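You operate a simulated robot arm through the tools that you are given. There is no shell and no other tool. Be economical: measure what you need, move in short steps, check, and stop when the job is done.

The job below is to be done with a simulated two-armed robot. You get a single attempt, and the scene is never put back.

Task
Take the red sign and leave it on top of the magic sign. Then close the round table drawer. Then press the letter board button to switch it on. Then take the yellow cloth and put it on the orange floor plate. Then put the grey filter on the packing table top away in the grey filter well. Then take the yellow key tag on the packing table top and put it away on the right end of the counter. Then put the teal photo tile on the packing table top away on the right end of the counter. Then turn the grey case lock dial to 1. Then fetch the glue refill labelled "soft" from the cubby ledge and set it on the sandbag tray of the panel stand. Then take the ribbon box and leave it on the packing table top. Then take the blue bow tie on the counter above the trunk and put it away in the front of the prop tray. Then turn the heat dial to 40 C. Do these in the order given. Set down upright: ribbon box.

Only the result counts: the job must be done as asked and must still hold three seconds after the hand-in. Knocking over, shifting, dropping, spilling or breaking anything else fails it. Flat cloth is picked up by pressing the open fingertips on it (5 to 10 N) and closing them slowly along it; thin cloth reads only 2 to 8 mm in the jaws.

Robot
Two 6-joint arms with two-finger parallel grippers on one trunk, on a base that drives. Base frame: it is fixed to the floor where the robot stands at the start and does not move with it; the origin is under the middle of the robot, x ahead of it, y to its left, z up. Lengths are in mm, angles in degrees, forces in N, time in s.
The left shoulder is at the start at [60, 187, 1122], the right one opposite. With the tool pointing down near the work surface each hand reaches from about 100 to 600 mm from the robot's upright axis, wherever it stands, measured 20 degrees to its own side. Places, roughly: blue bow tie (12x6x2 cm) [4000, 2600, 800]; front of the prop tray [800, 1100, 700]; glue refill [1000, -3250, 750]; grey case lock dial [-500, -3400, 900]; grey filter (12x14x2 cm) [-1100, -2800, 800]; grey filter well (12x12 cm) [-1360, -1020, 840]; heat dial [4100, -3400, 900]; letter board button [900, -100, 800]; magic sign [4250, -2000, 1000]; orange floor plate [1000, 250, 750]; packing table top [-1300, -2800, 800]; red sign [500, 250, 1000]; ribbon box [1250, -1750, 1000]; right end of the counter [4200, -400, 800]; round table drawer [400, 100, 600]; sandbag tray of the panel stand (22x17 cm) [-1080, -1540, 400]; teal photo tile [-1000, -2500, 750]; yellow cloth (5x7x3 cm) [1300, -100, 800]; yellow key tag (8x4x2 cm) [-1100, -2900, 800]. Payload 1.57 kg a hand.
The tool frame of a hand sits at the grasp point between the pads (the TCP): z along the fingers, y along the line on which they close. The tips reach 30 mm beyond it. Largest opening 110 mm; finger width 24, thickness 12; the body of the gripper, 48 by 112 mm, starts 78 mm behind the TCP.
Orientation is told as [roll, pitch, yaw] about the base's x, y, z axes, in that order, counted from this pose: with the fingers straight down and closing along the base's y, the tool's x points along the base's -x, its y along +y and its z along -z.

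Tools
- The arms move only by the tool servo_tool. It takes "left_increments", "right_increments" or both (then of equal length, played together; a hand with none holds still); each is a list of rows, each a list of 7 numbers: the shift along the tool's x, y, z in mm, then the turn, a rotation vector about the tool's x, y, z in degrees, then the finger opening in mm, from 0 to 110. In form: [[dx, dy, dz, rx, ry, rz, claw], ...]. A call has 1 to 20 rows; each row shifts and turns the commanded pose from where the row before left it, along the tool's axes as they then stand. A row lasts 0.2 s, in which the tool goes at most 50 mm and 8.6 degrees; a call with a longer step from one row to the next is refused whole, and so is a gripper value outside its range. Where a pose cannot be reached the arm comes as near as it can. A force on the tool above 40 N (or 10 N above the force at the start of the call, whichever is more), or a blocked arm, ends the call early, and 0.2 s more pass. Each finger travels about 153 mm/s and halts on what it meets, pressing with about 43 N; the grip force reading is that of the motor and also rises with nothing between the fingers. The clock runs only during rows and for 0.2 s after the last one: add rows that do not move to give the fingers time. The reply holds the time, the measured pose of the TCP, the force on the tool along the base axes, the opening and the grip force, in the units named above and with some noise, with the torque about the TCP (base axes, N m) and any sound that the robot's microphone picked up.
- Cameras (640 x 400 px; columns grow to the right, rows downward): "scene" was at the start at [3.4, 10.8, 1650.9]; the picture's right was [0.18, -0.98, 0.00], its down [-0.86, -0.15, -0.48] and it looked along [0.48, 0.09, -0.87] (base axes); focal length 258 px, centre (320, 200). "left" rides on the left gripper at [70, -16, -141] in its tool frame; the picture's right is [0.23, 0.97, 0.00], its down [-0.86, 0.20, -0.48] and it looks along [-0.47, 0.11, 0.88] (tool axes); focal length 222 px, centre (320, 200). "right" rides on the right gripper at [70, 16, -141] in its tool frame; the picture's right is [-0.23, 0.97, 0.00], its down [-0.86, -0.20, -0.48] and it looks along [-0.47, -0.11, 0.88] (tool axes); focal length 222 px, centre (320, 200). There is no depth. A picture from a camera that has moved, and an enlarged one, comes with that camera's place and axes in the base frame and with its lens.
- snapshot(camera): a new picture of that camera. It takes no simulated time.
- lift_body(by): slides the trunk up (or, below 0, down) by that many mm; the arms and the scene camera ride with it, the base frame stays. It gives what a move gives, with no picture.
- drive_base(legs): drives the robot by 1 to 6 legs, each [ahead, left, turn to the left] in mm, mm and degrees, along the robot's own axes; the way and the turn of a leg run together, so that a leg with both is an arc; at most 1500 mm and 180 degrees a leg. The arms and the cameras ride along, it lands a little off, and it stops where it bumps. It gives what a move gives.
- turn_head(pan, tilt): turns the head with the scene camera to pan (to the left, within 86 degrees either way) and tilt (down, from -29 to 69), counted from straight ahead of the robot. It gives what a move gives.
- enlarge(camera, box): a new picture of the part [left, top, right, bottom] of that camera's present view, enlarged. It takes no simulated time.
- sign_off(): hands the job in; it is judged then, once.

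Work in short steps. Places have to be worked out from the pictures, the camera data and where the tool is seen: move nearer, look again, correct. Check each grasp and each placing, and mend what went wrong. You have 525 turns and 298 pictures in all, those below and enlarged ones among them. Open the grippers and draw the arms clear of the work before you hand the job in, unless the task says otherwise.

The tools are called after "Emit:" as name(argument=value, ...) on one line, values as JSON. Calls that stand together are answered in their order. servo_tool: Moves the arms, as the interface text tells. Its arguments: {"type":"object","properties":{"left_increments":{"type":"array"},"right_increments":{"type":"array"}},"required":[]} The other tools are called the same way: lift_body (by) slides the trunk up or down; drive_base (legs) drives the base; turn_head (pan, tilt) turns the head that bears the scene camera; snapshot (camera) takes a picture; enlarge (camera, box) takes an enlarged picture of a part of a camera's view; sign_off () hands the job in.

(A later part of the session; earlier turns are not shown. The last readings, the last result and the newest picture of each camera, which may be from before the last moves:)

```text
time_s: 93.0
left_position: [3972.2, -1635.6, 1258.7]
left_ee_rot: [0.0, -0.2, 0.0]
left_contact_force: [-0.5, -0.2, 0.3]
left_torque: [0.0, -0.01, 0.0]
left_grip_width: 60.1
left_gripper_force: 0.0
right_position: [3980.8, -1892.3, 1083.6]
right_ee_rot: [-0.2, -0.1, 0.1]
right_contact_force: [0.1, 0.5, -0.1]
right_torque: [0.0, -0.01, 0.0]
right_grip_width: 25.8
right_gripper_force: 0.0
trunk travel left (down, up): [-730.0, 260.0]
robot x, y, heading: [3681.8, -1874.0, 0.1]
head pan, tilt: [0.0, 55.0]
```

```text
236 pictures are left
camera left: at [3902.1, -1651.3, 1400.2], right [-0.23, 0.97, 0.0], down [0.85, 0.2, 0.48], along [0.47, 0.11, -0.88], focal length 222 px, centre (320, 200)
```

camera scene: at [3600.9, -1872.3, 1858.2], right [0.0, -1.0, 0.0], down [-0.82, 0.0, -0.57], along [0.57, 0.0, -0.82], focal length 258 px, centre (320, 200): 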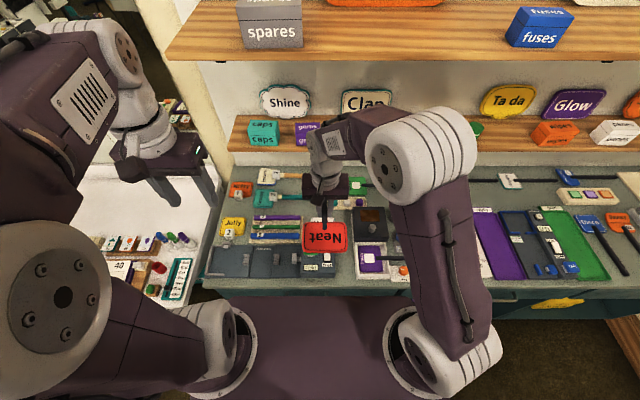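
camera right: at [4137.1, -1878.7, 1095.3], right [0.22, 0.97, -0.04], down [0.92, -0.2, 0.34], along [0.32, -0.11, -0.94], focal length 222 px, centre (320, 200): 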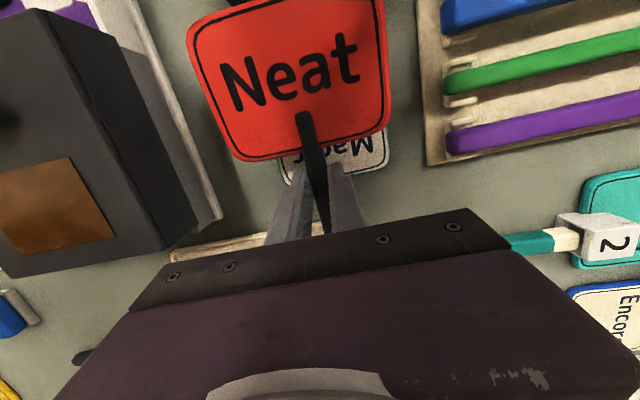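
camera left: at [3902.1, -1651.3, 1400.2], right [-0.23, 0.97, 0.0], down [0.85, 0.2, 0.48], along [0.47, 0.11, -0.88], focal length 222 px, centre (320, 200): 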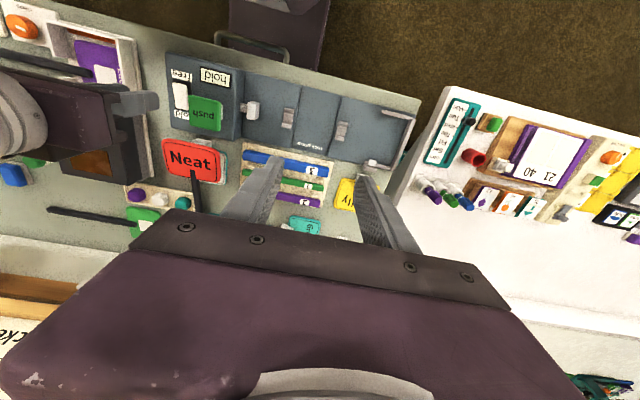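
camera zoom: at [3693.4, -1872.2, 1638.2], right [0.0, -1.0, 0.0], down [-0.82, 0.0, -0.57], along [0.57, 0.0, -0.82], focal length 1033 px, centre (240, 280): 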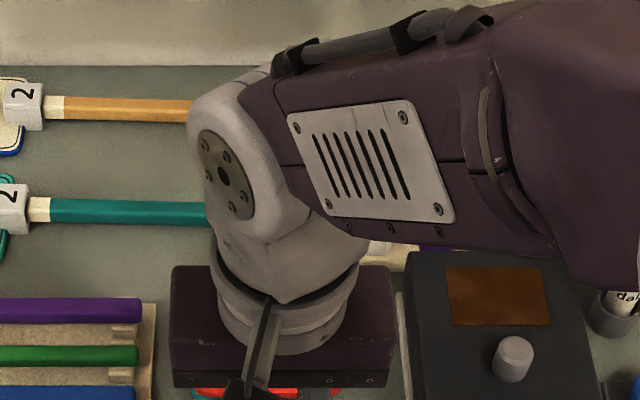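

Red sign rests on Magic. Back away, raise and return by the corridor towards the round table.

Emit:
lift_body(by=200)

Emit:
drive_base(legs=[[-380, 0, 0], [0, 1040, 0], [-1500, 0, 0], [-1500, 0, 0]])

Emit:
turn_head(pan=30, tilt=45)

Emit:
snapshot(camera="scene")

```text
time_s: 95.2
left_position: [3973.0, -1634.3, 1457.3]
left_ee_rot: [0.0, 0.0, 0.1]
left_contact_force: [0.0, -0.5, 0.3]
left_torque: [0.0, -0.04, 0.03]
left_grip_width: 60.2
left_gripper_force: 0.1
right_position: [3984.2, -1891.8, 1284.5]
right_ee_rot: [0.1, 0.0, 0.1]
right_contact_force: [-0.2, -0.5, 1.0]
right_torque: [-0.01, 0.02, -0.02]
right_grip_width: 26.0
right_gripper_force: 0.0
trunk travel left (down, up): [-930.0, 60.0]
robot x, y, heading: [3683.8, -1872.0, -0.2]
head pan, tilt: [0.0, 55.0]
```

```text
time_s: 116.6
left_position: [589.8, -630.7, 1457.6]
left_ee_rot: [-0.1, -0.1, 2.2]
left_contact_force: [-0.1, 0.4, -0.1]
left_torque: [-0.04, -0.03, -0.01]
left_grip_width: 60.0
left_gripper_force: 0.0
right_position: [608.7, -886.1, 1284.0]
right_ee_rot: [0.0, 0.0, 2.2]
right_contact_force: [-0.8, 0.3, 0.7]
right_torque: [0.01, 0.03, 0.01]
right_grip_width: 26.1
right_gripper_force: 0.0
trunk travel left (down, up): [-930.0, 60.0]
robot x, y, heading: [309.0, -874.5, 2.1]
head pan, tilt: [0.0, 55.0]
```

```text
time_s: 117.6
left_position: [588.9, -630.7, 1458.5]
left_ee_rot: [0.1, 0.0, 2.2]
left_contact_force: [0.7, -0.2, 0.0]
left_torque: [-0.01, -0.02, -0.02]
left_grip_width: 59.8
left_gripper_force: 0.1
right_position: [608.0, -886.4, 1284.5]
right_ee_rot: [0.0, -0.1, 2.3]
right_contact_force: [0.3, -0.2, -0.4]
right_torque: [-0.03, -0.03, 0.0]
right_grip_width: 25.9
right_gripper_force: 0.1
trunk travel left (down, up): [-930.0, 60.0]
robot x, y, heading: [312.0, -873.4, 2.2]
head pan, tilt: [30.0, 45.0]
```

```text
235 pictures are left
camera scene: at [316.6, -836.8, 1851.6], right [0.53, -0.85, 0.0], down [-0.6, -0.38, -0.71], along [0.6, 0.38, -0.71], focal length 258 px, centre (320, 200)
```

scene: 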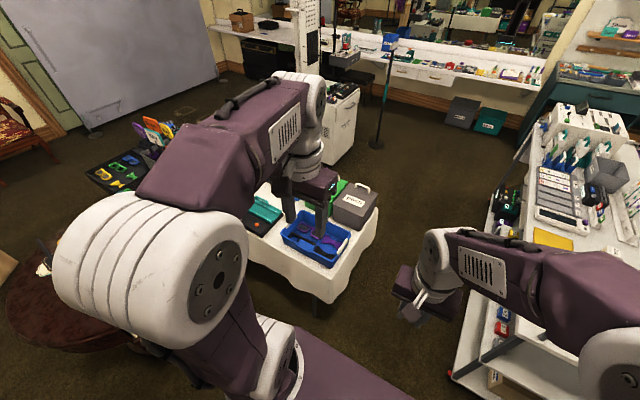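

I turn to face +y (towards the round table and drawer) and look.

Emit:
drive_base(legs=[[0, 0, 88]])

Emit:
turn_head(pan=0, tilt=50)

Emit:
snapshot(camera="scene")

```text
time_s: 121.8
left_position: [69.3, -591.8, 1457.7]
left_ee_rot: [0.0, 0.1, 91.0]
left_contact_force: [0.6, 0.0, -0.2]
left_torque: [0.0, 0.0, 0.01]
left_grip_width: 59.8
left_gripper_force: 0.0
right_position: [324.8, -578.2, 1285.1]
right_ee_rot: [0.1, 0.0, 91.0]
right_contact_force: [-0.7, -0.2, -0.4]
right_torque: [0.0, -0.04, 0.0]
right_grip_width: 26.1
right_gripper_force: 0.0
trunk travel left (down, up): [-930.0, 60.0]
robot x, y, heading: [307.1, -876.2, 91.0]
head pan, tilt: [30.0, 45.0]
```

```text
time_s: 122.7
left_position: [67.1, -592.3, 1456.7]
left_ee_rot: [0.0, 0.0, 91.2]
left_contact_force: [0.2, -0.5, 0.1]
left_torque: [-0.01, 0.02, -0.01]
left_grip_width: 60.0
left_gripper_force: 0.1
right_position: [323.2, -578.4, 1283.2]
right_ee_rot: [0.0, 0.0, 91.0]
right_contact_force: [0.1, 1.3, -0.9]
right_torque: [0.0, 0.01, -0.01]
right_grip_width: 25.7
right_gripper_force: 0.0
trunk travel left (down, up): [-930.0, 60.0]
robot x, y, heading: [306.2, -880.0, 91.2]
head pan, tilt: [0.0, 50.0]
```

```text
234 pictures are left
camera scene: at [307.6, -860.8, 1844.7], right [1.0, 0.02, 0.0], down [0.02, -0.77, -0.64], along [-0.01, 0.64, -0.77], focal length 258 px, centre (320, 200)
```

scene: 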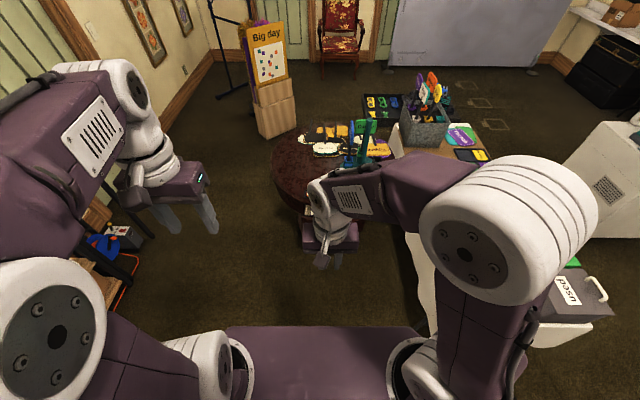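

The right hand hides the drawer; shift it right and look again.

Emit:
servo_tool(right_increments=[[0, -45, 0, 0, 0, 0, 4], [0, -45, 0, 0, 0, 0, 4], [0, -45, 0, 0, 0, 0, 4], [0, -45, 0, 0, 0, 0, 4]])

Emit:
enlarge(camera="scene", box=[240, 90, 464, 230])

```text
time_s: 123.7
left_position: [69.6, -591.5, 1457.8]
left_ee_rot: [0.1, 0.0, 91.1]
left_contact_force: [0.8, -0.4, 1.3]
left_torque: [0.04, 0.0, 0.0]
left_grip_width: 60.1
left_gripper_force: 0.0
right_position: [508.0, -575.9, 1283.9]
right_ee_rot: [0.1, 0.0, 91.0]
right_contact_force: [0.1, 0.8, 0.8]
right_torque: [0.01, 0.02, -0.01]
right_grip_width: 4.2
right_gripper_force: 0.1
trunk travel left (down, up): [-930.0, 60.0]
robot x, y, heading: [309.6, -873.9, 90.9]
head pan, tilt: [0.0, 50.0]
```

```text
2.86 times, centred on (352, 160) of scene
camera zoom: at [309.3, -860.5, 1844.7], right [1.0, 0.02, 0.0], down [0.01, -0.77, -0.64], along [-0.01, 0.64, -0.77], focal length 738 px, centre (229, 314)
```

zoom: 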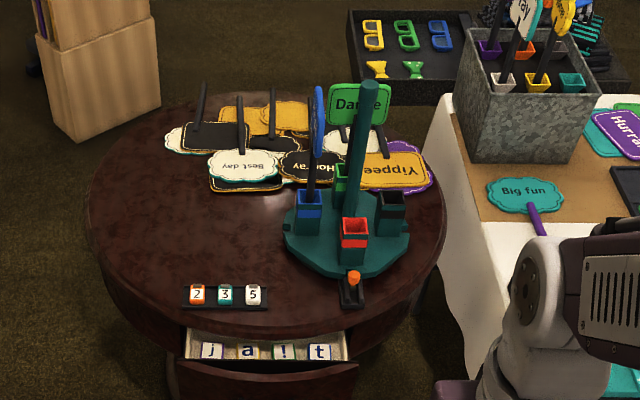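

The drawer opens toward −y: front face about y≈−35, x≈366, z≈580–690; it must go ~50 mm in. I drive to about (210, −500), then lower.

Emit:
drive_base(legs=[[0, 100, -1], [370, 0, 0]])

Emit:
lift_body(by=-420)

Emit:
snapshot(camera="scene")

```text
time_s: 126.8
left_position: [-26.4, -222.0, 1459.3]
left_ee_rot: [0.1, -0.2, 90.1]
left_contact_force: [0.3, 0.0, -0.6]
left_torque: [0.04, -0.04, -0.02]
left_grip_width: 59.8
left_gripper_force: 0.1
right_position: [410.7, -213.1, 1285.2]
right_ee_rot: [0.0, -0.2, 90.1]
right_contact_force: [0.2, 1.1, -0.5]
right_torque: [0.01, 0.01, -0.01]
right_grip_width: 3.9
right_gripper_force: 0.1
trunk travel left (down, up): [-930.0, 60.0]
robot x, y, heading: [209.2, -508.2, 89.9]
head pan, tilt: [0.0, 50.0]
```

```text
refused: -420 is not a number from -400 to 400
```

```text
232 pictures are left
camera scene: at [208.2, -495.8, 1844.7], right [1.0, 0.0, 0.0], down [0.0, -0.76, -0.64], along [0.0, 0.64, -0.76], focal length 258 px, centre (320, 200)
```

scene: 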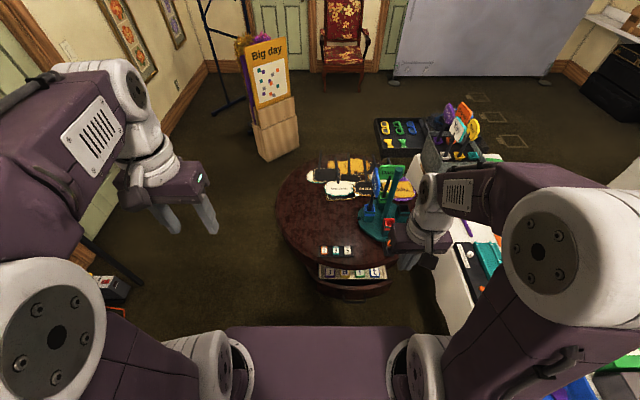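

Shift 90 mm left to keep the right elbow clear of the white table, then lower the trunk 400.

Emit:
drive_base(legs=[[0, 90, 0]])

Emit:
lift_body(by=-350)

Emit:
snapshot(camera="scene")

Emit:
snapshot(camera="right")

```text
time_s: 127.9
left_position: [-108.7, -218.8, 1459.7]
left_ee_rot: [0.4, 0.0, 90.1]
left_contact_force: [0.9, 0.1, 0.9]
left_torque: [-0.01, 0.05, 0.01]
left_grip_width: 59.9
left_gripper_force: 0.0
right_position: [328.4, -210.5, 1283.0]
right_ee_rot: [0.4, -0.1, 90.2]
right_contact_force: [0.7, -0.5, 0.5]
right_torque: [0.01, 0.09, -0.04]
right_grip_width: 4.0
right_gripper_force: 0.1
trunk travel left (down, up): [-930.0, 60.0]
robot x, y, heading: [116.0, -507.2, 90.2]
head pan, tilt: [0.0, 50.0]
```

```text
time_s: 131.3
left_position: [-118.4, -218.1, 1108.4]
left_ee_rot: [-0.2, 0.0, 90.1]
left_contact_force: [0.6, 0.0, 0.6]
left_torque: [-0.01, -0.03, 0.0]
left_grip_width: 59.9
left_gripper_force: 0.1
right_position: [318.9, -209.7, 935.2]
right_ee_rot: [0.1, -0.1, 90.2]
right_contact_force: [0.6, -0.1, 0.4]
right_torque: [0.01, 0.04, -0.02]
right_grip_width: 3.7
right_gripper_force: 0.1
trunk travel left (down, up): [-580.0, 410.0]
robot x, y, heading: [116.2, -505.2, 90.3]
head pan, tilt: [0.0, 50.0]
```

```text
231 pictures are left
camera scene: at [116.2, -491.8, 1494.7], right [1.0, 0.0, 0.0], down [0.0, -0.77, -0.64], along [0.0, 0.64, -0.77], focal length 258 px, centre (320, 200)
```

scene: 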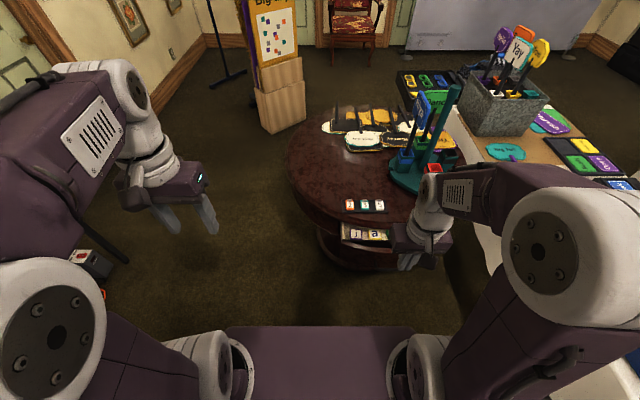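

```text
230 pictures are left
camera right: at [303.4, -279.9, 1077.2], right [-0.97, 0.22, 0.0], down [0.2, 0.86, 0.48], along [0.11, 0.47, -0.88], focal length 222 px, centre (320, 200)
```

right: 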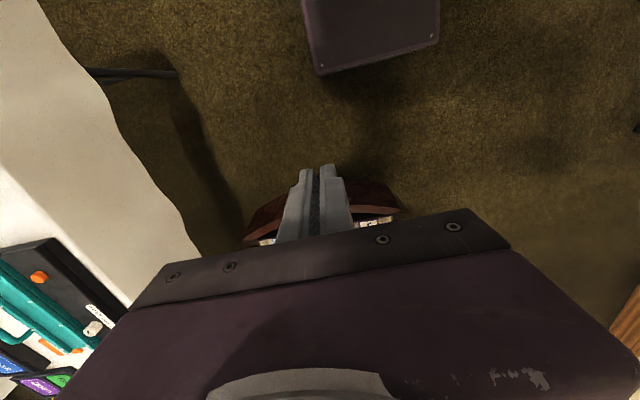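

Drawer front spans x≈197–540 (centre 368). I centre the hand and go down to z≈655 in front of it.

Emit:
lift_body(by=-220)

Emit:
servo_tool(right_increments=[[0, -25, 20, 0, 0, 0, 4], [0, -25, 20, 0, 0, 0, 4], [0, 0, 20, 0, 0, 0, 4]])

Emit:
enlarge(camera="scene", box=[280, 150, 480, 275])

Emit:
snapshot(camera="right")

```text
time_s: 133.7
left_position: [-118.7, -219.2, 888.1]
left_ee_rot: [-0.1, 0.0, 90.1]
left_contact_force: [0.1, 0.0, 0.7]
left_torque: [-0.02, -0.01, 0.01]
left_grip_width: 60.0
left_gripper_force: 0.1
right_position: [319.0, -211.5, 715.4]
right_ee_rot: [0.0, 0.0, 90.2]
right_contact_force: [-0.4, 0.4, -0.3]
right_torque: [-0.02, 0.03, 0.0]
right_grip_width: 3.9
right_gripper_force: 0.1
trunk travel left (down, up): [-360.0, 630.0]
robot x, y, heading: [118.4, -505.8, 90.0]
head pan, tilt: [0.0, 50.0]
```

```text
time_s: 134.5
left_position: [-119.5, -220.0, 887.7]
left_ee_rot: [0.0, 0.0, 90.1]
left_contact_force: [-0.1, 0.2, 0.1]
left_torque: [0.01, 0.01, 0.02]
left_grip_width: 59.9
left_gripper_force: 0.1
right_position: [371.5, -210.7, 652.6]
right_ee_rot: [0.0, 0.0, 90.2]
right_contact_force: [0.3, 0.6, 0.6]
right_torque: [0.03, 0.0, -0.01]
right_grip_width: 4.1
right_gripper_force: 0.0
trunk travel left (down, up): [-360.0, 630.0]
robot x, y, heading: [120.9, -508.3, 89.9]
head pan, tilt: [0.0, 50.0]
```

```text
3.20 times, centred on (380, 212) of scene
camera zoom: at [116.2, -491.3, 1274.7], right [1.0, 0.0, 0.0], down [0.0, -0.77, -0.64], along [0.0, 0.64, -0.77], focal length 826 px, centre (128, 160)
```

zoom: 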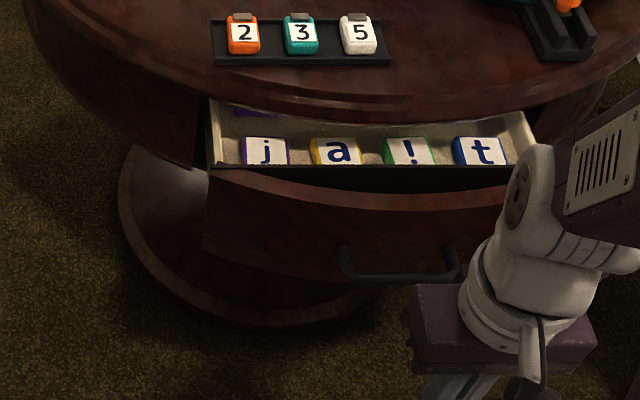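

```text
228 pictures are left
camera right: at [355.7, -279.1, 796.0], right [-0.97, 0.22, 0.0], down [0.2, 0.86, 0.48], along [0.11, 0.47, -0.88], focal length 222 px, centre (320, 200)
```

right: 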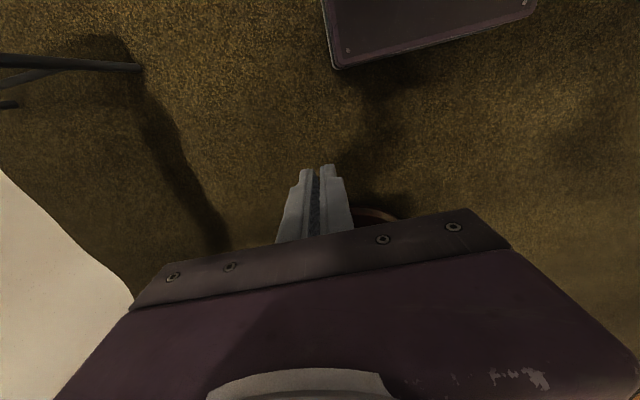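

I advance to the face and push in steps; force will tell when it's shut.

Emit:
servo_tool(right_increments=[[-45, 0, 0, 0, 0, 0, 4], [-45, 0, 0, 0, 0, 0, 4], [-35, 0, 0, 0, 0, 0, 4], [-10, 0, 0, 0, 0, 0, 4], [-10, 0, 0, 0, 0, 0, 4], [-10, 0, 0, 0, 0, 0, 4], [-10, 0, 0, 0, 0, 0, 4]])

Emit:
enlarge(camera="scene", box=[280, 150, 480, 275])

```text
time_s: 136.1
left_position: [-118.3, -218.2, 887.4]
left_ee_rot: [0.1, 0.0, 90.1]
left_contact_force: [-0.6, 0.3, 0.6]
left_torque: [-0.03, -0.02, 0.02]
left_grip_width: 60.1
left_gripper_force: 0.1
right_position: [369.3, -45.0, 653.0]
right_ee_rot: [0.0, 0.0, 90.2]
right_contact_force: [0.0, 0.3, 0.0]
right_torque: [-0.05, -0.02, -0.02]
right_grip_width: 4.0
right_gripper_force: 0.0
trunk travel left (down, up): [-360.0, 630.0]
robot x, y, heading: [118.2, -507.5, 90.2]
head pan, tilt: [0.0, 50.0]
```

```text
3.20 times, centred on (380, 212) of scene
camera zoom: at [116.2, -491.1, 1274.6], right [1.0, 0.0, 0.0], down [0.0, -0.77, -0.64], along [0.0, 0.64, -0.77], focal length 826 px, centre (128, 160)
```

zoom: 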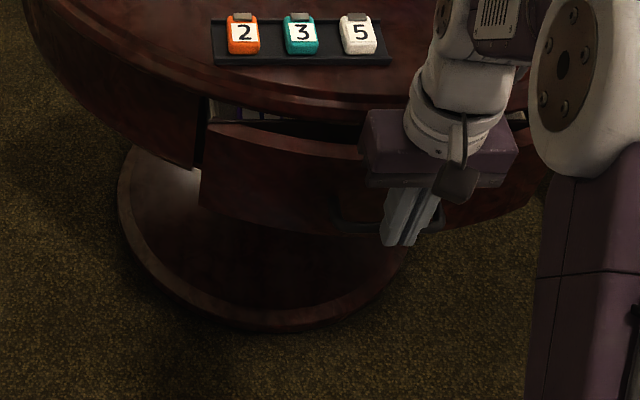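

The drawer is moving in. Continue pushing in 8 mm steps.

Emit:
servo_tool(right_increments=[[-8, 0, 0, 0, 0, 0, 4], [-8, 0, 0, 0, 0, 0, 4], [-8, 0, 0, 0, 0, 0, 4], [-8, 0, 0, 0, 0, 0, 4]])

Emit:
enlarge(camera="scene", box=[280, 150, 480, 275])

```text
time_s: 137.1
left_position: [-118.0, -219.6, 888.6]
left_ee_rot: [0.0, 0.1, 90.1]
left_contact_force: [-0.5, -0.1, -0.5]
left_torque: [-0.04, 0.03, 0.0]
left_grip_width: 60.1
left_gripper_force: 0.0
right_position: [368.4, -12.0, 653.5]
right_ee_rot: [0.0, 0.1, 90.2]
right_contact_force: [-0.8, -0.3, 0.7]
right_torque: [-0.01, -0.01, -0.01]
right_grip_width: 4.2
right_gripper_force: 0.1
trunk travel left (down, up): [-360.0, 630.0]
robot x, y, heading: [115.9, -509.2, 90.3]
head pan, tilt: [0.0, 50.0]
```

```text
3.20 times, centred on (380, 212) of scene
camera zoom: at [116.2, -491.3, 1274.6], right [1.0, 0.0, 0.0], down [0.0, -0.77, -0.64], along [0.0, 0.64, -0.77], focal length 826 px, centre (128, 160)
```

zoom: 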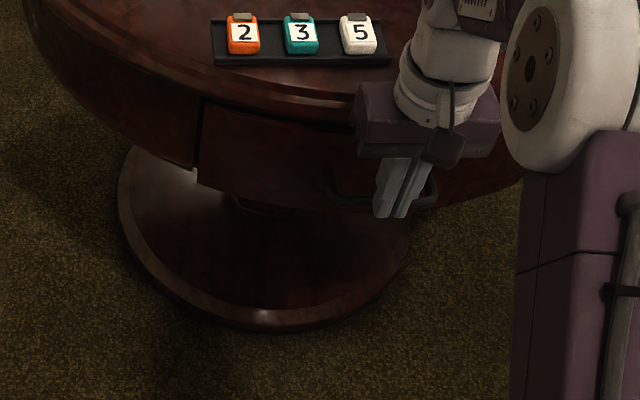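

Nearly flush; push on until force rises.

Emit:
servo_tool(right_increments=[[-6, 0, 0, 0, 0, 0, 4], [-6, 0, 0, 0, 0, 0, 4], [-6, 0, 0, 0, 0, 0, 4], [0, 0, 0, 0, 0, 0, 4]])

Emit:
enlarge(camera="scene", box=[280, 150, 480, 275])

```text
time_s: 138.1
left_position: [-118.0, -219.5, 887.5]
left_ee_rot: [0.0, 0.0, 90.1]
left_contact_force: [1.0, 0.1, -1.0]
left_torque: [0.03, 0.02, -0.02]
left_grip_width: 60.0
left_gripper_force: 0.1
right_position: [368.5, 5.5, 654.0]
right_ee_rot: [0.0, 0.0, 90.3]
right_contact_force: [0.2, -0.3, -0.2]
right_torque: [0.01, -0.01, 0.01]
right_grip_width: 4.1
right_gripper_force: 0.1
trunk travel left (down, up): [-360.0, 630.0]
robot x, y, heading: [116.3, -510.5, 90.1]
head pan, tilt: [0.0, 50.0]
```

```text
3.20 times, centred on (380, 212) of scene
camera zoom: at [116.2, -491.7, 1274.6], right [1.0, 0.0, 0.0], down [0.0, -0.77, -0.64], along [0.0, 0.64, -0.77], focal length 826 px, centre (128, 160)
```

zoom: 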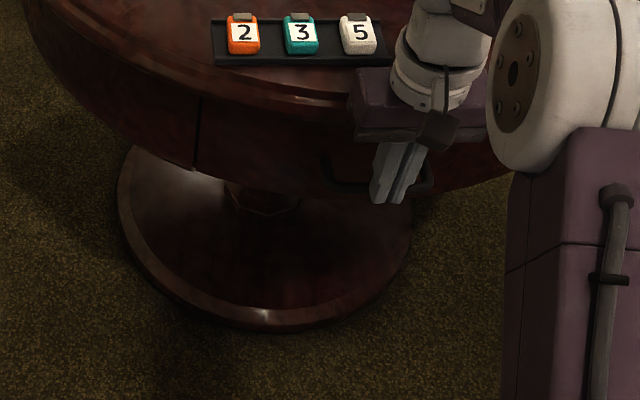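

Now seemingly flush; no force yet, press a bit more to the stop.

Emit:
servo_tool(right_increments=[[-4, 0, 0, 0, 0, 0, 4], [-4, 0, 0, 0, 0, 0, 4], [-4, 0, 0, 0, 0, 0, 4], [-4, 0, 0, 0, 0, 0, 4]])

```text
time_s: 139.1
left_position: [-118.6, -219.4, 888.4]
left_ee_rot: [0.0, -0.1, 90.0]
left_contact_force: [-0.3, -0.8, 0.2]
left_torque: [-0.03, 0.01, -0.01]
left_grip_width: 60.1
left_gripper_force: 0.0
right_position: [369.0, 19.3, 656.0]
right_ee_rot: [0.0, -0.1, 90.2]
right_contact_force: [0.9, -3.3, 5.1]
right_torque: [-0.04, 0.01, -0.02]
right_grip_width: 4.0
right_gripper_force: 0.0
trunk travel left (down, up): [-360.0, 630.0]
robot x, y, heading: [118.7, -502.8, 89.9]
head pan, tilt: [0.0, 50.0]
```

Slight force appears; back off and look at the drawer.

Emit:
servo_tool(right_increments=[[30, 0, 0, 0, 0, 0, 4], [45, 0, 0, 0, 0, 0, 4], [45, -20, 0, 0, 0, 0, 4], [30, -40, 0, 0, 0, 0, 4], [0, -45, 0, 0, 0, 0, 4], [0, -45, 0, 0, 0, 0, 4]])

Emit:
enlarge(camera="scene", box=[280, 150, 480, 275])

```text
time_s: 140.5
left_position: [-118.8, -218.8, 887.7]
left_ee_rot: [0.1, 0.1, 90.1]
left_contact_force: [-0.1, -0.8, 0.6]
left_torque: [-0.01, 0.0, 0.03]
left_grip_width: 60.2
left_gripper_force: 0.0
right_position: [518.1, -130.2, 654.6]
right_ee_rot: [0.0, 0.0, 90.1]
right_contact_force: [0.0, 0.5, -0.3]
right_torque: [-0.02, 0.02, 0.03]
right_grip_width: 4.1
right_gripper_force: 0.1
trunk travel left (down, up): [-360.0, 630.0]
robot x, y, heading: [116.7, -509.4, 90.0]
head pan, tilt: [0.0, 50.0]
```

```text
3.20 times, centred on (380, 212) of scene
camera zoom: at [117.0, -491.7, 1274.7], right [1.0, 0.0, 0.0], down [0.0, -0.77, -0.64], along [0.0, 0.64, -0.77], focal length 826 px, centre (128, 160)
```

zoom: 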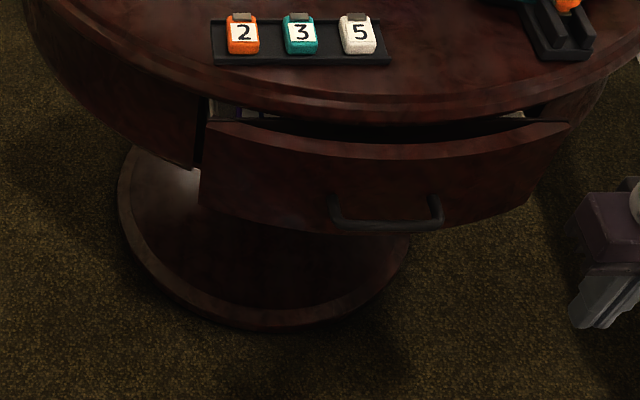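

The finger had hooked behind the handle and pulled it back out. I'll instead push the handle bar's front with lower fingertips (TCP z≈598).

Emit:
servo_tool(right_increments=[[0, 45, 15, 0, 0, 0, 4], [0, 45, 15, 0, 0, 0, 4], [0, 45, 15, 0, 0, 0, 4], [0, 18, 12, 0, 0, 0, 4], [-30, 0, 0, 0, 0, 0, 4], [-20, 0, 0, 0, 0, 0, 4], [-10, 0, 0, 0, 0, 0, 4], [-8, 0, 0, 0, 0, 0, 4]])

Emit:
enlarge(camera="scene", box=[280, 150, 480, 275])

```text
time_s: 142.3
left_position: [-118.7, -219.1, 889.5]
left_ee_rot: [0.0, 0.1, 90.1]
left_contact_force: [-0.1, 0.6, -0.2]
left_torque: [-0.05, -0.01, 0.02]
left_grip_width: 60.0
left_gripper_force: 0.0
right_position: [367.9, -60.9, 597.3]
right_ee_rot: [0.0, 0.0, 90.3]
right_contact_force: [0.7, -0.2, -0.3]
right_torque: [0.03, 0.0, -0.02]
right_grip_width: 4.1
right_gripper_force: 0.0
trunk travel left (down, up): [-360.0, 630.0]
robot x, y, heading: [118.6, -511.5, 90.1]
head pan, tilt: [0.0, 50.0]
```

```text
3.20 times, centred on (380, 212) of scene
camera zoom: at [116.2, -491.6, 1274.7], right [1.0, 0.0, 0.0], down [0.0, -0.77, -0.64], along [0.0, 0.64, -0.77], focal length 826 px, centre (128, 160)
```

zoom: 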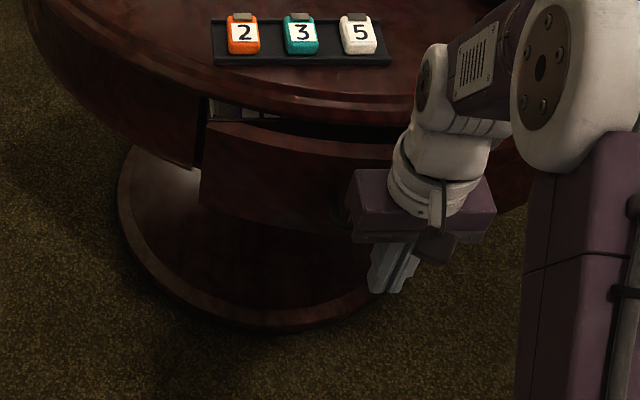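

Not yet in contact; continue pushing in 8 mm steps.

Emit:
servo_tool(right_increments=[[-8, 0, 0, 0, 0, 0, 4], [-8, 0, 0, 0, 0, 0, 4], [-8, 0, 0, 0, 0, 0, 4], [-8, 0, 0, 0, 0, 0, 4]])

Emit:
enlarge(camera="scene", box=[280, 150, 480, 275])

```text
time_s: 143.3
left_position: [-119.0, -219.9, 888.3]
left_ee_rot: [0.0, 0.0, 90.2]
left_contact_force: [0.1, 0.7, -1.5]
left_torque: [0.02, -0.01, 0.0]
left_grip_width: 59.8
left_gripper_force: 0.0
right_position: [366.9, -30.0, 597.5]
right_ee_rot: [0.0, 0.0, 90.3]
right_contact_force: [-0.2, 0.7, 0.8]
right_torque: [0.02, 0.01, 0.02]
right_grip_width: 4.0
right_gripper_force: 0.1
trunk travel left (down, up): [-360.0, 630.0]
robot x, y, heading: [115.3, -506.1, 89.7]
head pan, tilt: [0.0, 50.0]
```

```text
3.20 times, centred on (380, 212) of scene
camera zoom: at [116.2, -491.6, 1274.7], right [1.0, 0.0, 0.0], down [0.0, -0.77, -0.64], along [0.0, 0.64, -0.77], focal length 826 px, centre (128, 160)
```

zoom: 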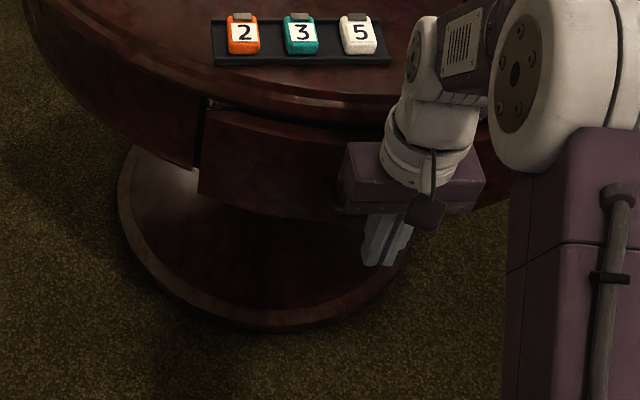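

It follows. Push on to the stop.

Emit:
servo_tool(right_increments=[[-6, 0, 0, 0, 0, 0, 4], [-5, 0, 0, 0, 0, 0, 4], [-5, 0, 0, 0, 0, 0, 4], [-4, 0, 0, 0, 0, 0, 4]])

Emit:
enlarge(camera="scene", box=[280, 150, 480, 275])

```text
time_s: 144.3
left_position: [-118.7, -219.3, 888.0]
left_ee_rot: [0.0, 0.0, 90.0]
left_contact_force: [0.1, 0.4, -1.0]
left_torque: [-0.01, -0.01, 0.0]
left_grip_width: 59.9
left_gripper_force: 0.1
right_position: [364.9, -10.5, 599.3]
right_ee_rot: [-0.1, 0.1, 90.2]
right_contact_force: [-0.2, 0.0, 0.1]
right_torque: [0.0, -0.01, -0.01]
right_grip_width: 4.1
right_gripper_force: 0.0
trunk travel left (down, up): [-360.0, 630.0]
robot x, y, heading: [119.2, -510.0, 90.1]
head pan, tilt: [0.0, 50.0]
```

```text
3.20 times, centred on (380, 212) of scene
camera zoom: at [116.1, -491.6, 1274.7], right [1.0, 0.0, 0.0], down [0.0, -0.77, -0.64], along [0.0, 0.64, -0.77], focal length 826 px, centre (128, 160)
```

zoom: 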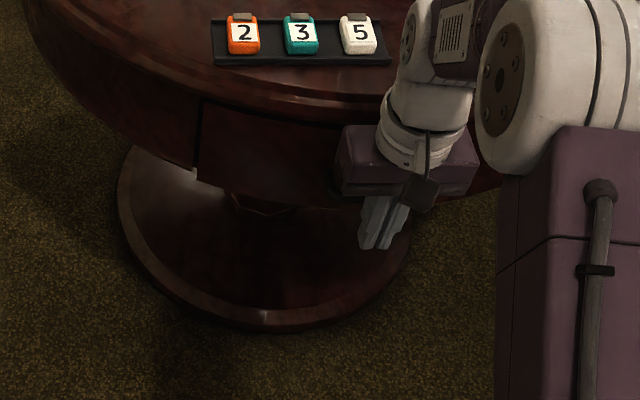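

Push a few more millimetres watching the force.

Emit:
servo_tool(right_increments=[[-3, 0, 0, 0, 0, 0, 4], [-3, 0, 0, 0, 0, 0, 4], [0, 0, 0, 0, 0, 0, 4]])

Emit:
enlarge(camera="scene", box=[320, 160, 400, 210])

```text
time_s: 145.1
left_position: [-118.7, -219.9, 888.6]
left_ee_rot: [0.0, -0.1, 90.2]
left_contact_force: [-0.3, 0.4, 0.5]
left_torque: [-0.03, 0.01, 0.01]
left_grip_width: 60.1
left_gripper_force: 0.0
right_position: [366.0, -4.1, 597.1]
right_ee_rot: [-0.1, 0.0, 90.2]
right_contact_force: [0.8, -2.9, 0.2]
right_torque: [0.34, 0.06, -0.01]
right_grip_width: 4.0
right_gripper_force: 0.0
trunk travel left (down, up): [-360.0, 630.0]
robot x, y, heading: [114.8, -508.1, 89.9]
head pan, tilt: [0.0, 50.0]
```

```text
8.00 times, centred on (360, 185) of scene
camera zoom: at [116.2, -492.1, 1274.7], right [1.0, 0.0, 0.0], down [0.0, -0.77, -0.64], along [0.0, 0.64, -0.77], focal length 2066 px, centre (0, 320)
```

zoom: 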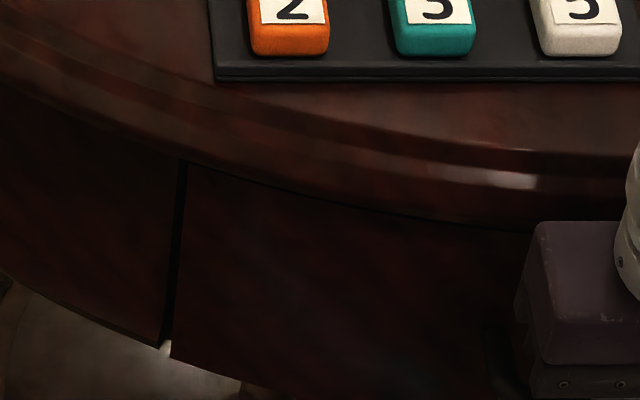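

The gripper body meets the table rim, so I back off, tilt the fingers 42° forward and push the face left of the handle with the tips.

Emit:
servo_tool(right_increments=[[40, 0, 0, 0, 0, 0, 4], [40, 0, 0, 0, 0, 0, 4], [0, 44, -30, 0, 0, 0, 4], [0, 44, -20, 0, 0, 0, 4], [0, 0, 0, 0, -8.5, 0, 4], [0, 0, 0, 0, -8.5, 0, 4], [0, 0, 0, 0, -8.5, 0, 4], [0, 0, 0, 0, -8.5, 0, 4], [0, 0, 0, 0, -8.5, 0, 4]])

Emit:
enlarge(camera="scene", box=[280, 150, 480, 275])

```text
refused: row 3 steps farther than a row can; nothing moved
```

```text
3.20 times, centred on (380, 212) of scene
camera zoom: at [116.2, -492.1, 1274.7], right [1.0, 0.0, 0.0], down [0.0, -0.77, -0.64], along [0.0, 0.64, -0.77], focal length 826 px, centre (128, 160)
```

zoom: 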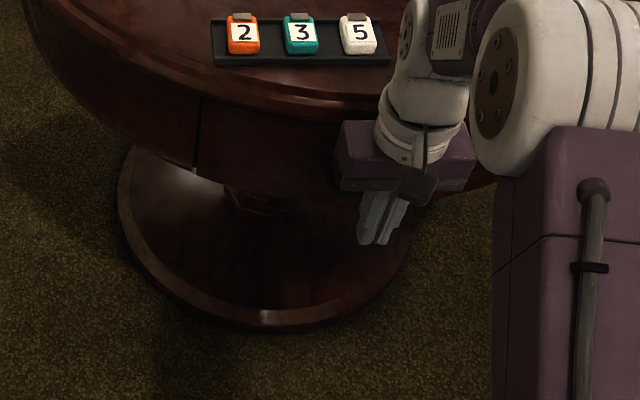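

Emit:
servo_tool(right_increments=[[40, 0, 0, 0, 0, 0, 4], [40, 0, 0, 0, 0, 0, 4], [0, 40, -20, 0, 0, 0, 4], [0, 40, -20, 0, 0, 0, 4], [0, 8, -15, 0, 0, 0, 4], [0, 0, 0, 0, -8.5, 0, 4], [0, 0, 0, 0, -8.5, 0, 4], [0, 0, 0, 0, -8.5, 0, 4], [0, 0, 0, 0, -8.5, 0, 4], [0, 0, 0, 0, -8.5, 0, 4]])

Emit:
enlarge(camera="scene", box=[280, 150, 480, 275])

```text
time_s: 147.3
left_position: [-118.5, -218.8, 887.1]
left_ee_rot: [0.0, 0.0, 90.2]
left_contact_force: [0.1, -0.3, 0.8]
left_torque: [-0.03, -0.01, 0.0]
left_grip_width: 60.1
left_gripper_force: 0.1
right_position: [275.2, -67.1, 652.3]
right_ee_rot: [-0.3, -42.4, 90.2]
right_contact_force: [-0.5, -0.6, 0.0]
right_torque: [-0.03, 0.02, -0.02]
right_grip_width: 4.0
right_gripper_force: 0.0
right hand out of reach, approached as far as the arm can: row 9, 10
trunk travel left (down, up): [-360.0, 630.0]
robot x, y, heading: [118.5, -510.4, 90.0]
head pan, tilt: [0.0, 50.0]
```

```text
3.20 times, centred on (380, 212) of scene
camera zoom: at [116.0, -490.5, 1274.7], right [1.0, 0.0, 0.0], down [0.0, -0.77, -0.64], along [0.0, 0.64, -0.77], focal length 826 px, centre (128, 160)
```

zoom: 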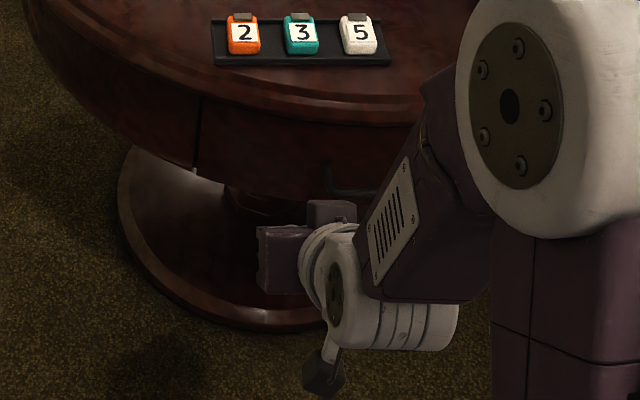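

Now push along +y with the tips.

Emit:
servo_tool(right_increments=[[-15, 0, 13.5, 0, 0, 0, 4], [-15, 0, 13.5, 0, 0, 0, 4], [-6, 0, 5.4, 0, 0, 0, 4], [-6, 0, 5.4, 0, 0, 0, 4], [-4, 0, 3.6, 0, 0, 0, 4], [-4, 0, 3.6, 0, 0, 0, 4], [-4, 0, 3.6, 0, 0, 0, 4]])

Emit:
enlarge(camera="scene", box=[310, 150, 430, 225])

```text
time_s: 148.9
left_position: [-118.2, -218.8, 888.8]
left_ee_rot: [0.0, 0.0, 90.1]
left_contact_force: [0.0, -0.1, 0.0]
left_torque: [-0.01, -0.04, 0.06]
left_grip_width: 60.0
left_gripper_force: 0.1
right_position: [275.5, 7.3, 653.6]
right_ee_rot: [0.1, -42.4, 90.1]
right_contact_force: [-0.6, 0.1, 0.2]
right_torque: [0.02, 0.01, 0.01]
right_grip_width: 4.2
right_gripper_force: 0.0
trunk travel left (down, up): [-360.0, 630.0]
robot x, y, heading: [116.6, -506.6, 90.2]
head pan, tilt: [0.0, 50.0]
```

```text
5.33 times, centred on (370, 188) of scene
camera zoom: at [116.1, -491.6, 1274.7], right [1.0, 0.0, 0.0], down [0.0, -0.77, -0.64], along [0.0, 0.64, -0.77], focal length 1377 px, centre (53, 267)
```

zoom: 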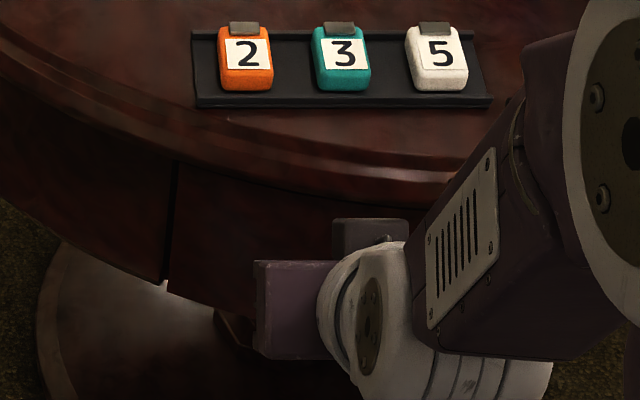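

No contact yet; continue.

Emit:
servo_tool(right_increments=[[-4, 0, 3.6, 0, 0, 0, 4], [-4, 0, 3.6, 0, 0, 0, 4], [-4, 0, 3.6, 0, 0, 0, 4], [-4, 0, 3.6, 0, 0, 0, 4]])

Emit:
enlarge(camera="scene", box=[310, 150, 430, 225])

```text
time_s: 149.9
left_position: [-119.3, -219.2, 887.3]
left_ee_rot: [-0.1, 0.1, 90.1]
left_contact_force: [-0.7, -0.5, 0.4]
left_torque: [-0.03, 0.01, -0.02]
left_grip_width: 60.0
left_gripper_force: 0.0
right_position: [274.9, 29.6, 653.6]
right_ee_rot: [0.0, -42.4, 90.2]
right_contact_force: [0.1, 1.0, -0.1]
right_torque: [0.02, -0.02, -0.01]
right_grip_width: 4.0
right_gripper_force: 0.2
trunk travel left (down, up): [-360.0, 630.0]
robot x, y, heading: [112.9, -511.6, 90.2]
head pan, tilt: [0.0, 50.0]
```

```text
5.33 times, centred on (370, 188) of scene
camera zoom: at [116.1, -491.7, 1274.7], right [1.0, 0.0, 0.0], down [0.0, -0.77, -0.64], along [0.0, 0.64, -0.77], focal length 1377 px, centre (53, 267)
```

zoom: 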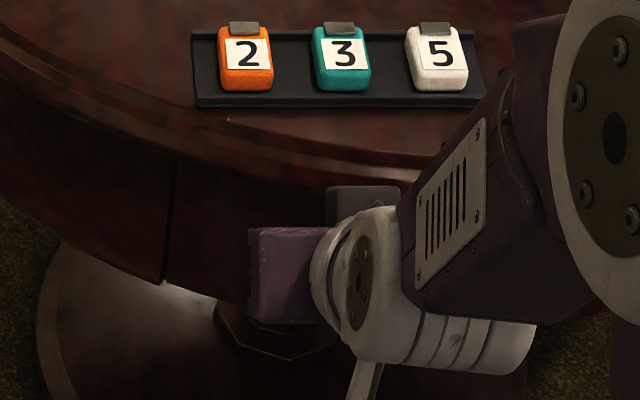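

It moved further and appears flush; push a bit more till the stop.

Emit:
servo_tool(right_increments=[[-3, 0, 2.7, 0, 0, 0, 4], [-3, 0, 2.7, 0, 0, 0, 4], [-3, 0, 2.7, 0, 0, 0, 4], [0, 0, 0, 0, 0, 0, 4]])

Emit:
enlarge(camera="scene", box=[310, 150, 430, 225])

```text
time_s: 150.6
left_position: [-118.8, -222.4, 888.1]
left_ee_rot: [0.1, -0.1, 90.1]
left_contact_force: [-0.3, 0.7, -0.1]
left_torque: [-0.05, 0.02, 0.02]
left_grip_width: 59.9
left_gripper_force: 0.2
right_position: [274.4, 31.8, 651.4]
right_ee_rot: [0.0, -41.5, 90.0]
right_contact_force: [0.1, -19.4, 9.2]
right_torque: [-0.23, -0.03, -0.07]
right_grip_width: 3.5
right_gripper_force: 0.0
trunk travel left (down, up): [-360.0, 630.0]
robot x, y, heading: [114.9, -506.8, 90.0]
head pan, tilt: [0.0, 50.0]
stopped in row 3 (right hand): the force on the tool passed its limit at 44 N (the readings are from after the stop); the commanded pose is now the measured one
```

```text
5.33 times, centred on (370, 188) of scene
camera zoom: at [115.7, -495.1, 1274.8], right [1.0, 0.0, 0.0], down [0.0, -0.76, -0.64], along [0.0, 0.64, -0.76], focal length 1377 px, centre (53, 267)
```

zoom: 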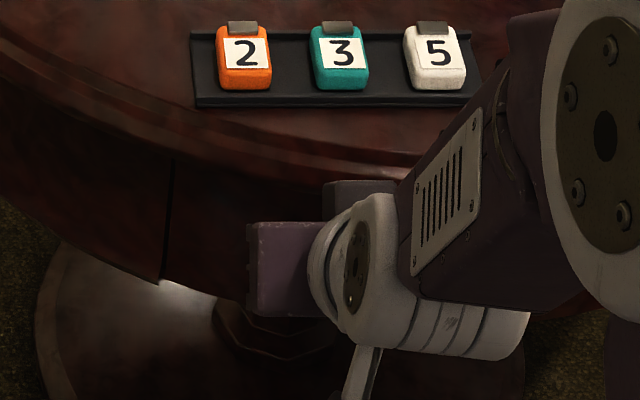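

Hard stop reached: drawer shut. Retract straight back, level the hand, and raise the trunk.

Emit:
servo_tool(right_increments=[[22, 0, -20, 0, 0, 0, 4], [30, 0, -27, 0, 0, 0, 4], [30, 0, -27, 0, 0, 0, 4], [30, 0, -27, 0, 0, 0, 4], [0, 0, 0, 0, 8.5, 0, 4], [0, 0, 0, 0, 8.5, 0, 4], [0, 0, 0, 0, 8.5, 0, 4], [0, 0, 0, 0, 8.5, 0, 4], [0, 0, 0, 0, 8.5, 0, 4]])

Emit:
lift_body(by=400)

Emit:
snapshot(camera="scene")

```text
time_s: 152.6
left_position: [-117.9, -218.8, 889.0]
left_ee_rot: [0.1, 0.0, 90.1]
left_contact_force: [0.6, -0.2, -0.2]
left_torque: [-0.01, 0.0, 0.02]
left_grip_width: 60.1
left_gripper_force: 0.0
right_position: [277.5, -68.1, 650.7]
right_ee_rot: [0.0, 1.0, 90.1]
right_contact_force: [0.1, -0.2, -0.1]
right_torque: [0.03, -0.02, 0.01]
right_grip_width: 4.1
right_gripper_force: 0.1
right hand out of reach, approached as far as the arm can: row 3, 4, 6, 7
trunk travel left (down, up): [-360.0, 630.0]
robot x, y, heading: [114.2, -509.0, 90.4]
head pan, tilt: [0.0, 50.0]
```

```text
time_s: 156.5
left_position: [-119.0, -219.3, 1287.8]
left_ee_rot: [0.0, 0.0, 90.0]
left_contact_force: [0.4, -0.5, -0.9]
left_torque: [0.03, 0.03, 0.02]
left_grip_width: 59.8
left_gripper_force: 0.0
right_position: [276.7, -67.7, 1050.6]
right_ee_rot: [-0.1, 0.8, 90.2]
right_contact_force: [1.1, 0.0, 0.1]
right_torque: [0.0, -0.02, -0.01]
right_grip_width: 4.1
right_gripper_force: 0.0
trunk travel left (down, up): [-760.0, 230.0]
robot x, y, heading: [120.4, -510.8, 90.0]
head pan, tilt: [0.0, 50.0]
```

```text
214 pictures are left
camera scene: at [116.1, -492.2, 1674.6], right [1.0, 0.0, 0.0], down [0.0, -0.77, -0.64], along [0.0, 0.64, -0.77], focal length 258 px, centre (320, 200)
```

scene: 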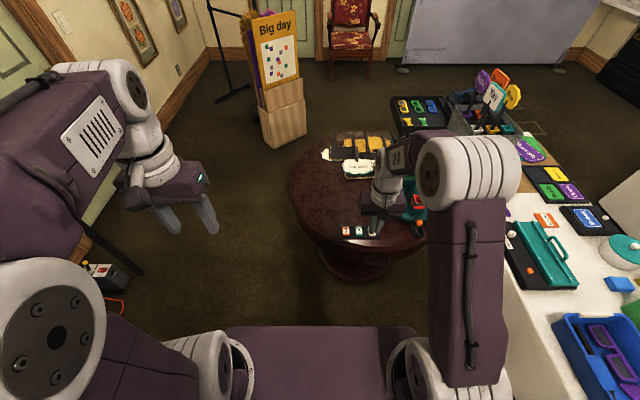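

Drawer is closed. The orange button on the teal/black box at about (876, −78, 800) matches "letter board button". I back off, turn to face +x and go to about (340, −270).

Emit:
drive_base(legs=[[-250, 0, 0], [0, 0, -90], [220, 480, 0]])

Emit:
turn_head(pan=10, tilt=45)

Emit:
snapshot(camera="scene")

```text
time_s: 164.8
left_position: [632.8, -42.6, 1287.9]
left_ee_rot: [0.2, 0.0, -0.9]
left_contact_force: [0.1, -0.1, 0.9]
left_torque: [-0.01, 0.03, 0.01]
left_grip_width: 60.0
left_gripper_force: 0.1
right_position: [777.8, -439.6, 1050.5]
right_ee_rot: [0.2, 0.8, -0.8]
right_contact_force: [0.5, 0.2, -0.2]
right_torque: [0.0, 0.02, -0.02]
right_grip_width: 4.0
right_gripper_force: 0.0
trunk travel left (down, up): [-760.0, 230.0]
robot x, y, heading: [340.9, -273.4, -0.9]
head pan, tilt: [0.0, 50.0]
```

```text
time_s: 165.5
left_position: [633.8, -42.3, 1287.9]
left_ee_rot: [0.0, 0.0, -0.8]
left_contact_force: [-0.7, -0.3, -0.4]
left_torque: [-0.02, 0.05, -0.02]
left_grip_width: 60.0
left_gripper_force: 0.0
right_position: [779.5, -439.5, 1050.2]
right_ee_rot: [0.0, 0.8, -0.9]
right_contact_force: [0.3, 1.0, 0.3]
right_torque: [0.0, 0.01, -0.01]
right_grip_width: 4.0
right_gripper_force: 0.1
trunk travel left (down, up): [-760.0, 230.0]
robot x, y, heading: [345.2, -275.4, -0.8]
head pan, tilt: [10.0, 45.0]
```

```text
213 pictures are left
camera scene: at [360.7, -259.1, 1681.5], right [0.16, -0.99, 0.0], down [-0.7, -0.11, -0.71], along [0.7, 0.11, -0.71], focal length 258 px, centre (320, 200)
```

scene: 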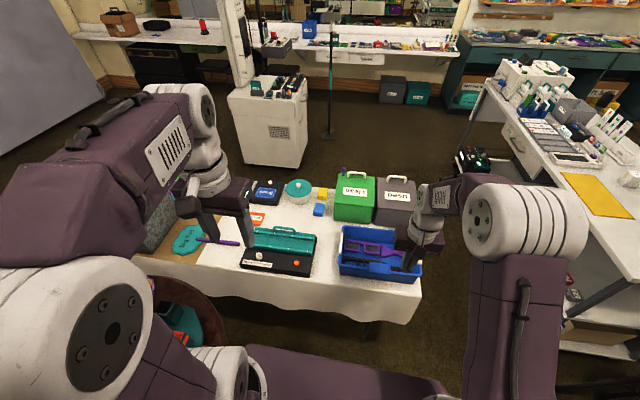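

Zoom in on the table to identify the letter board and its button.

Emit:
enlarge(camera="scene", box=[200, 170, 344, 285])

Emit:
enlarge(camera="left", box=[0, 0, 320, 240])

```text
3.48 times, centred on (272, 228) of scene
camera zoom: at [360.7, -259.1, 1681.5], right [0.16, -0.99, 0.0], down [-0.7, -0.11, -0.71], along [0.7, 0.11, -0.71], focal length 898 px, centre (487, 104)
```

zoom: 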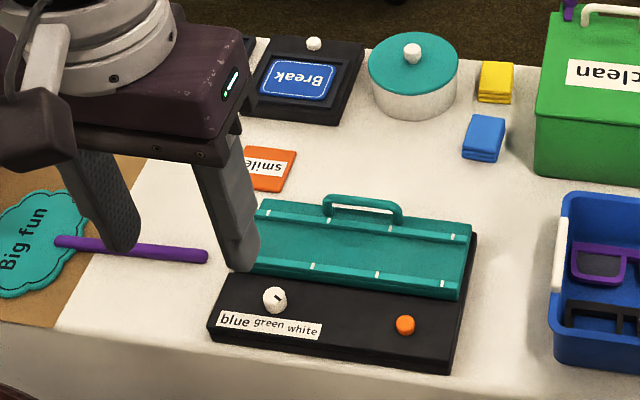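

```text
1.67 times, centred on (160, 120) of left
camera zoom: at [564.7, -56.0, 1429.8], right [-0.21, 0.98, 0.0], down [0.86, 0.19, 0.48], along [0.47, 0.1, -0.88], focal length 370 px, centre (587, 333)
```

zoom: 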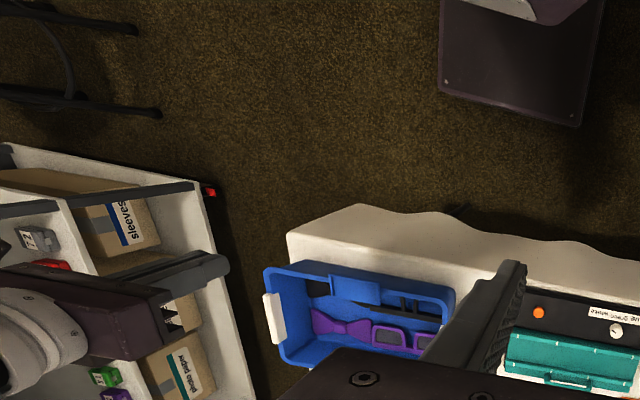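

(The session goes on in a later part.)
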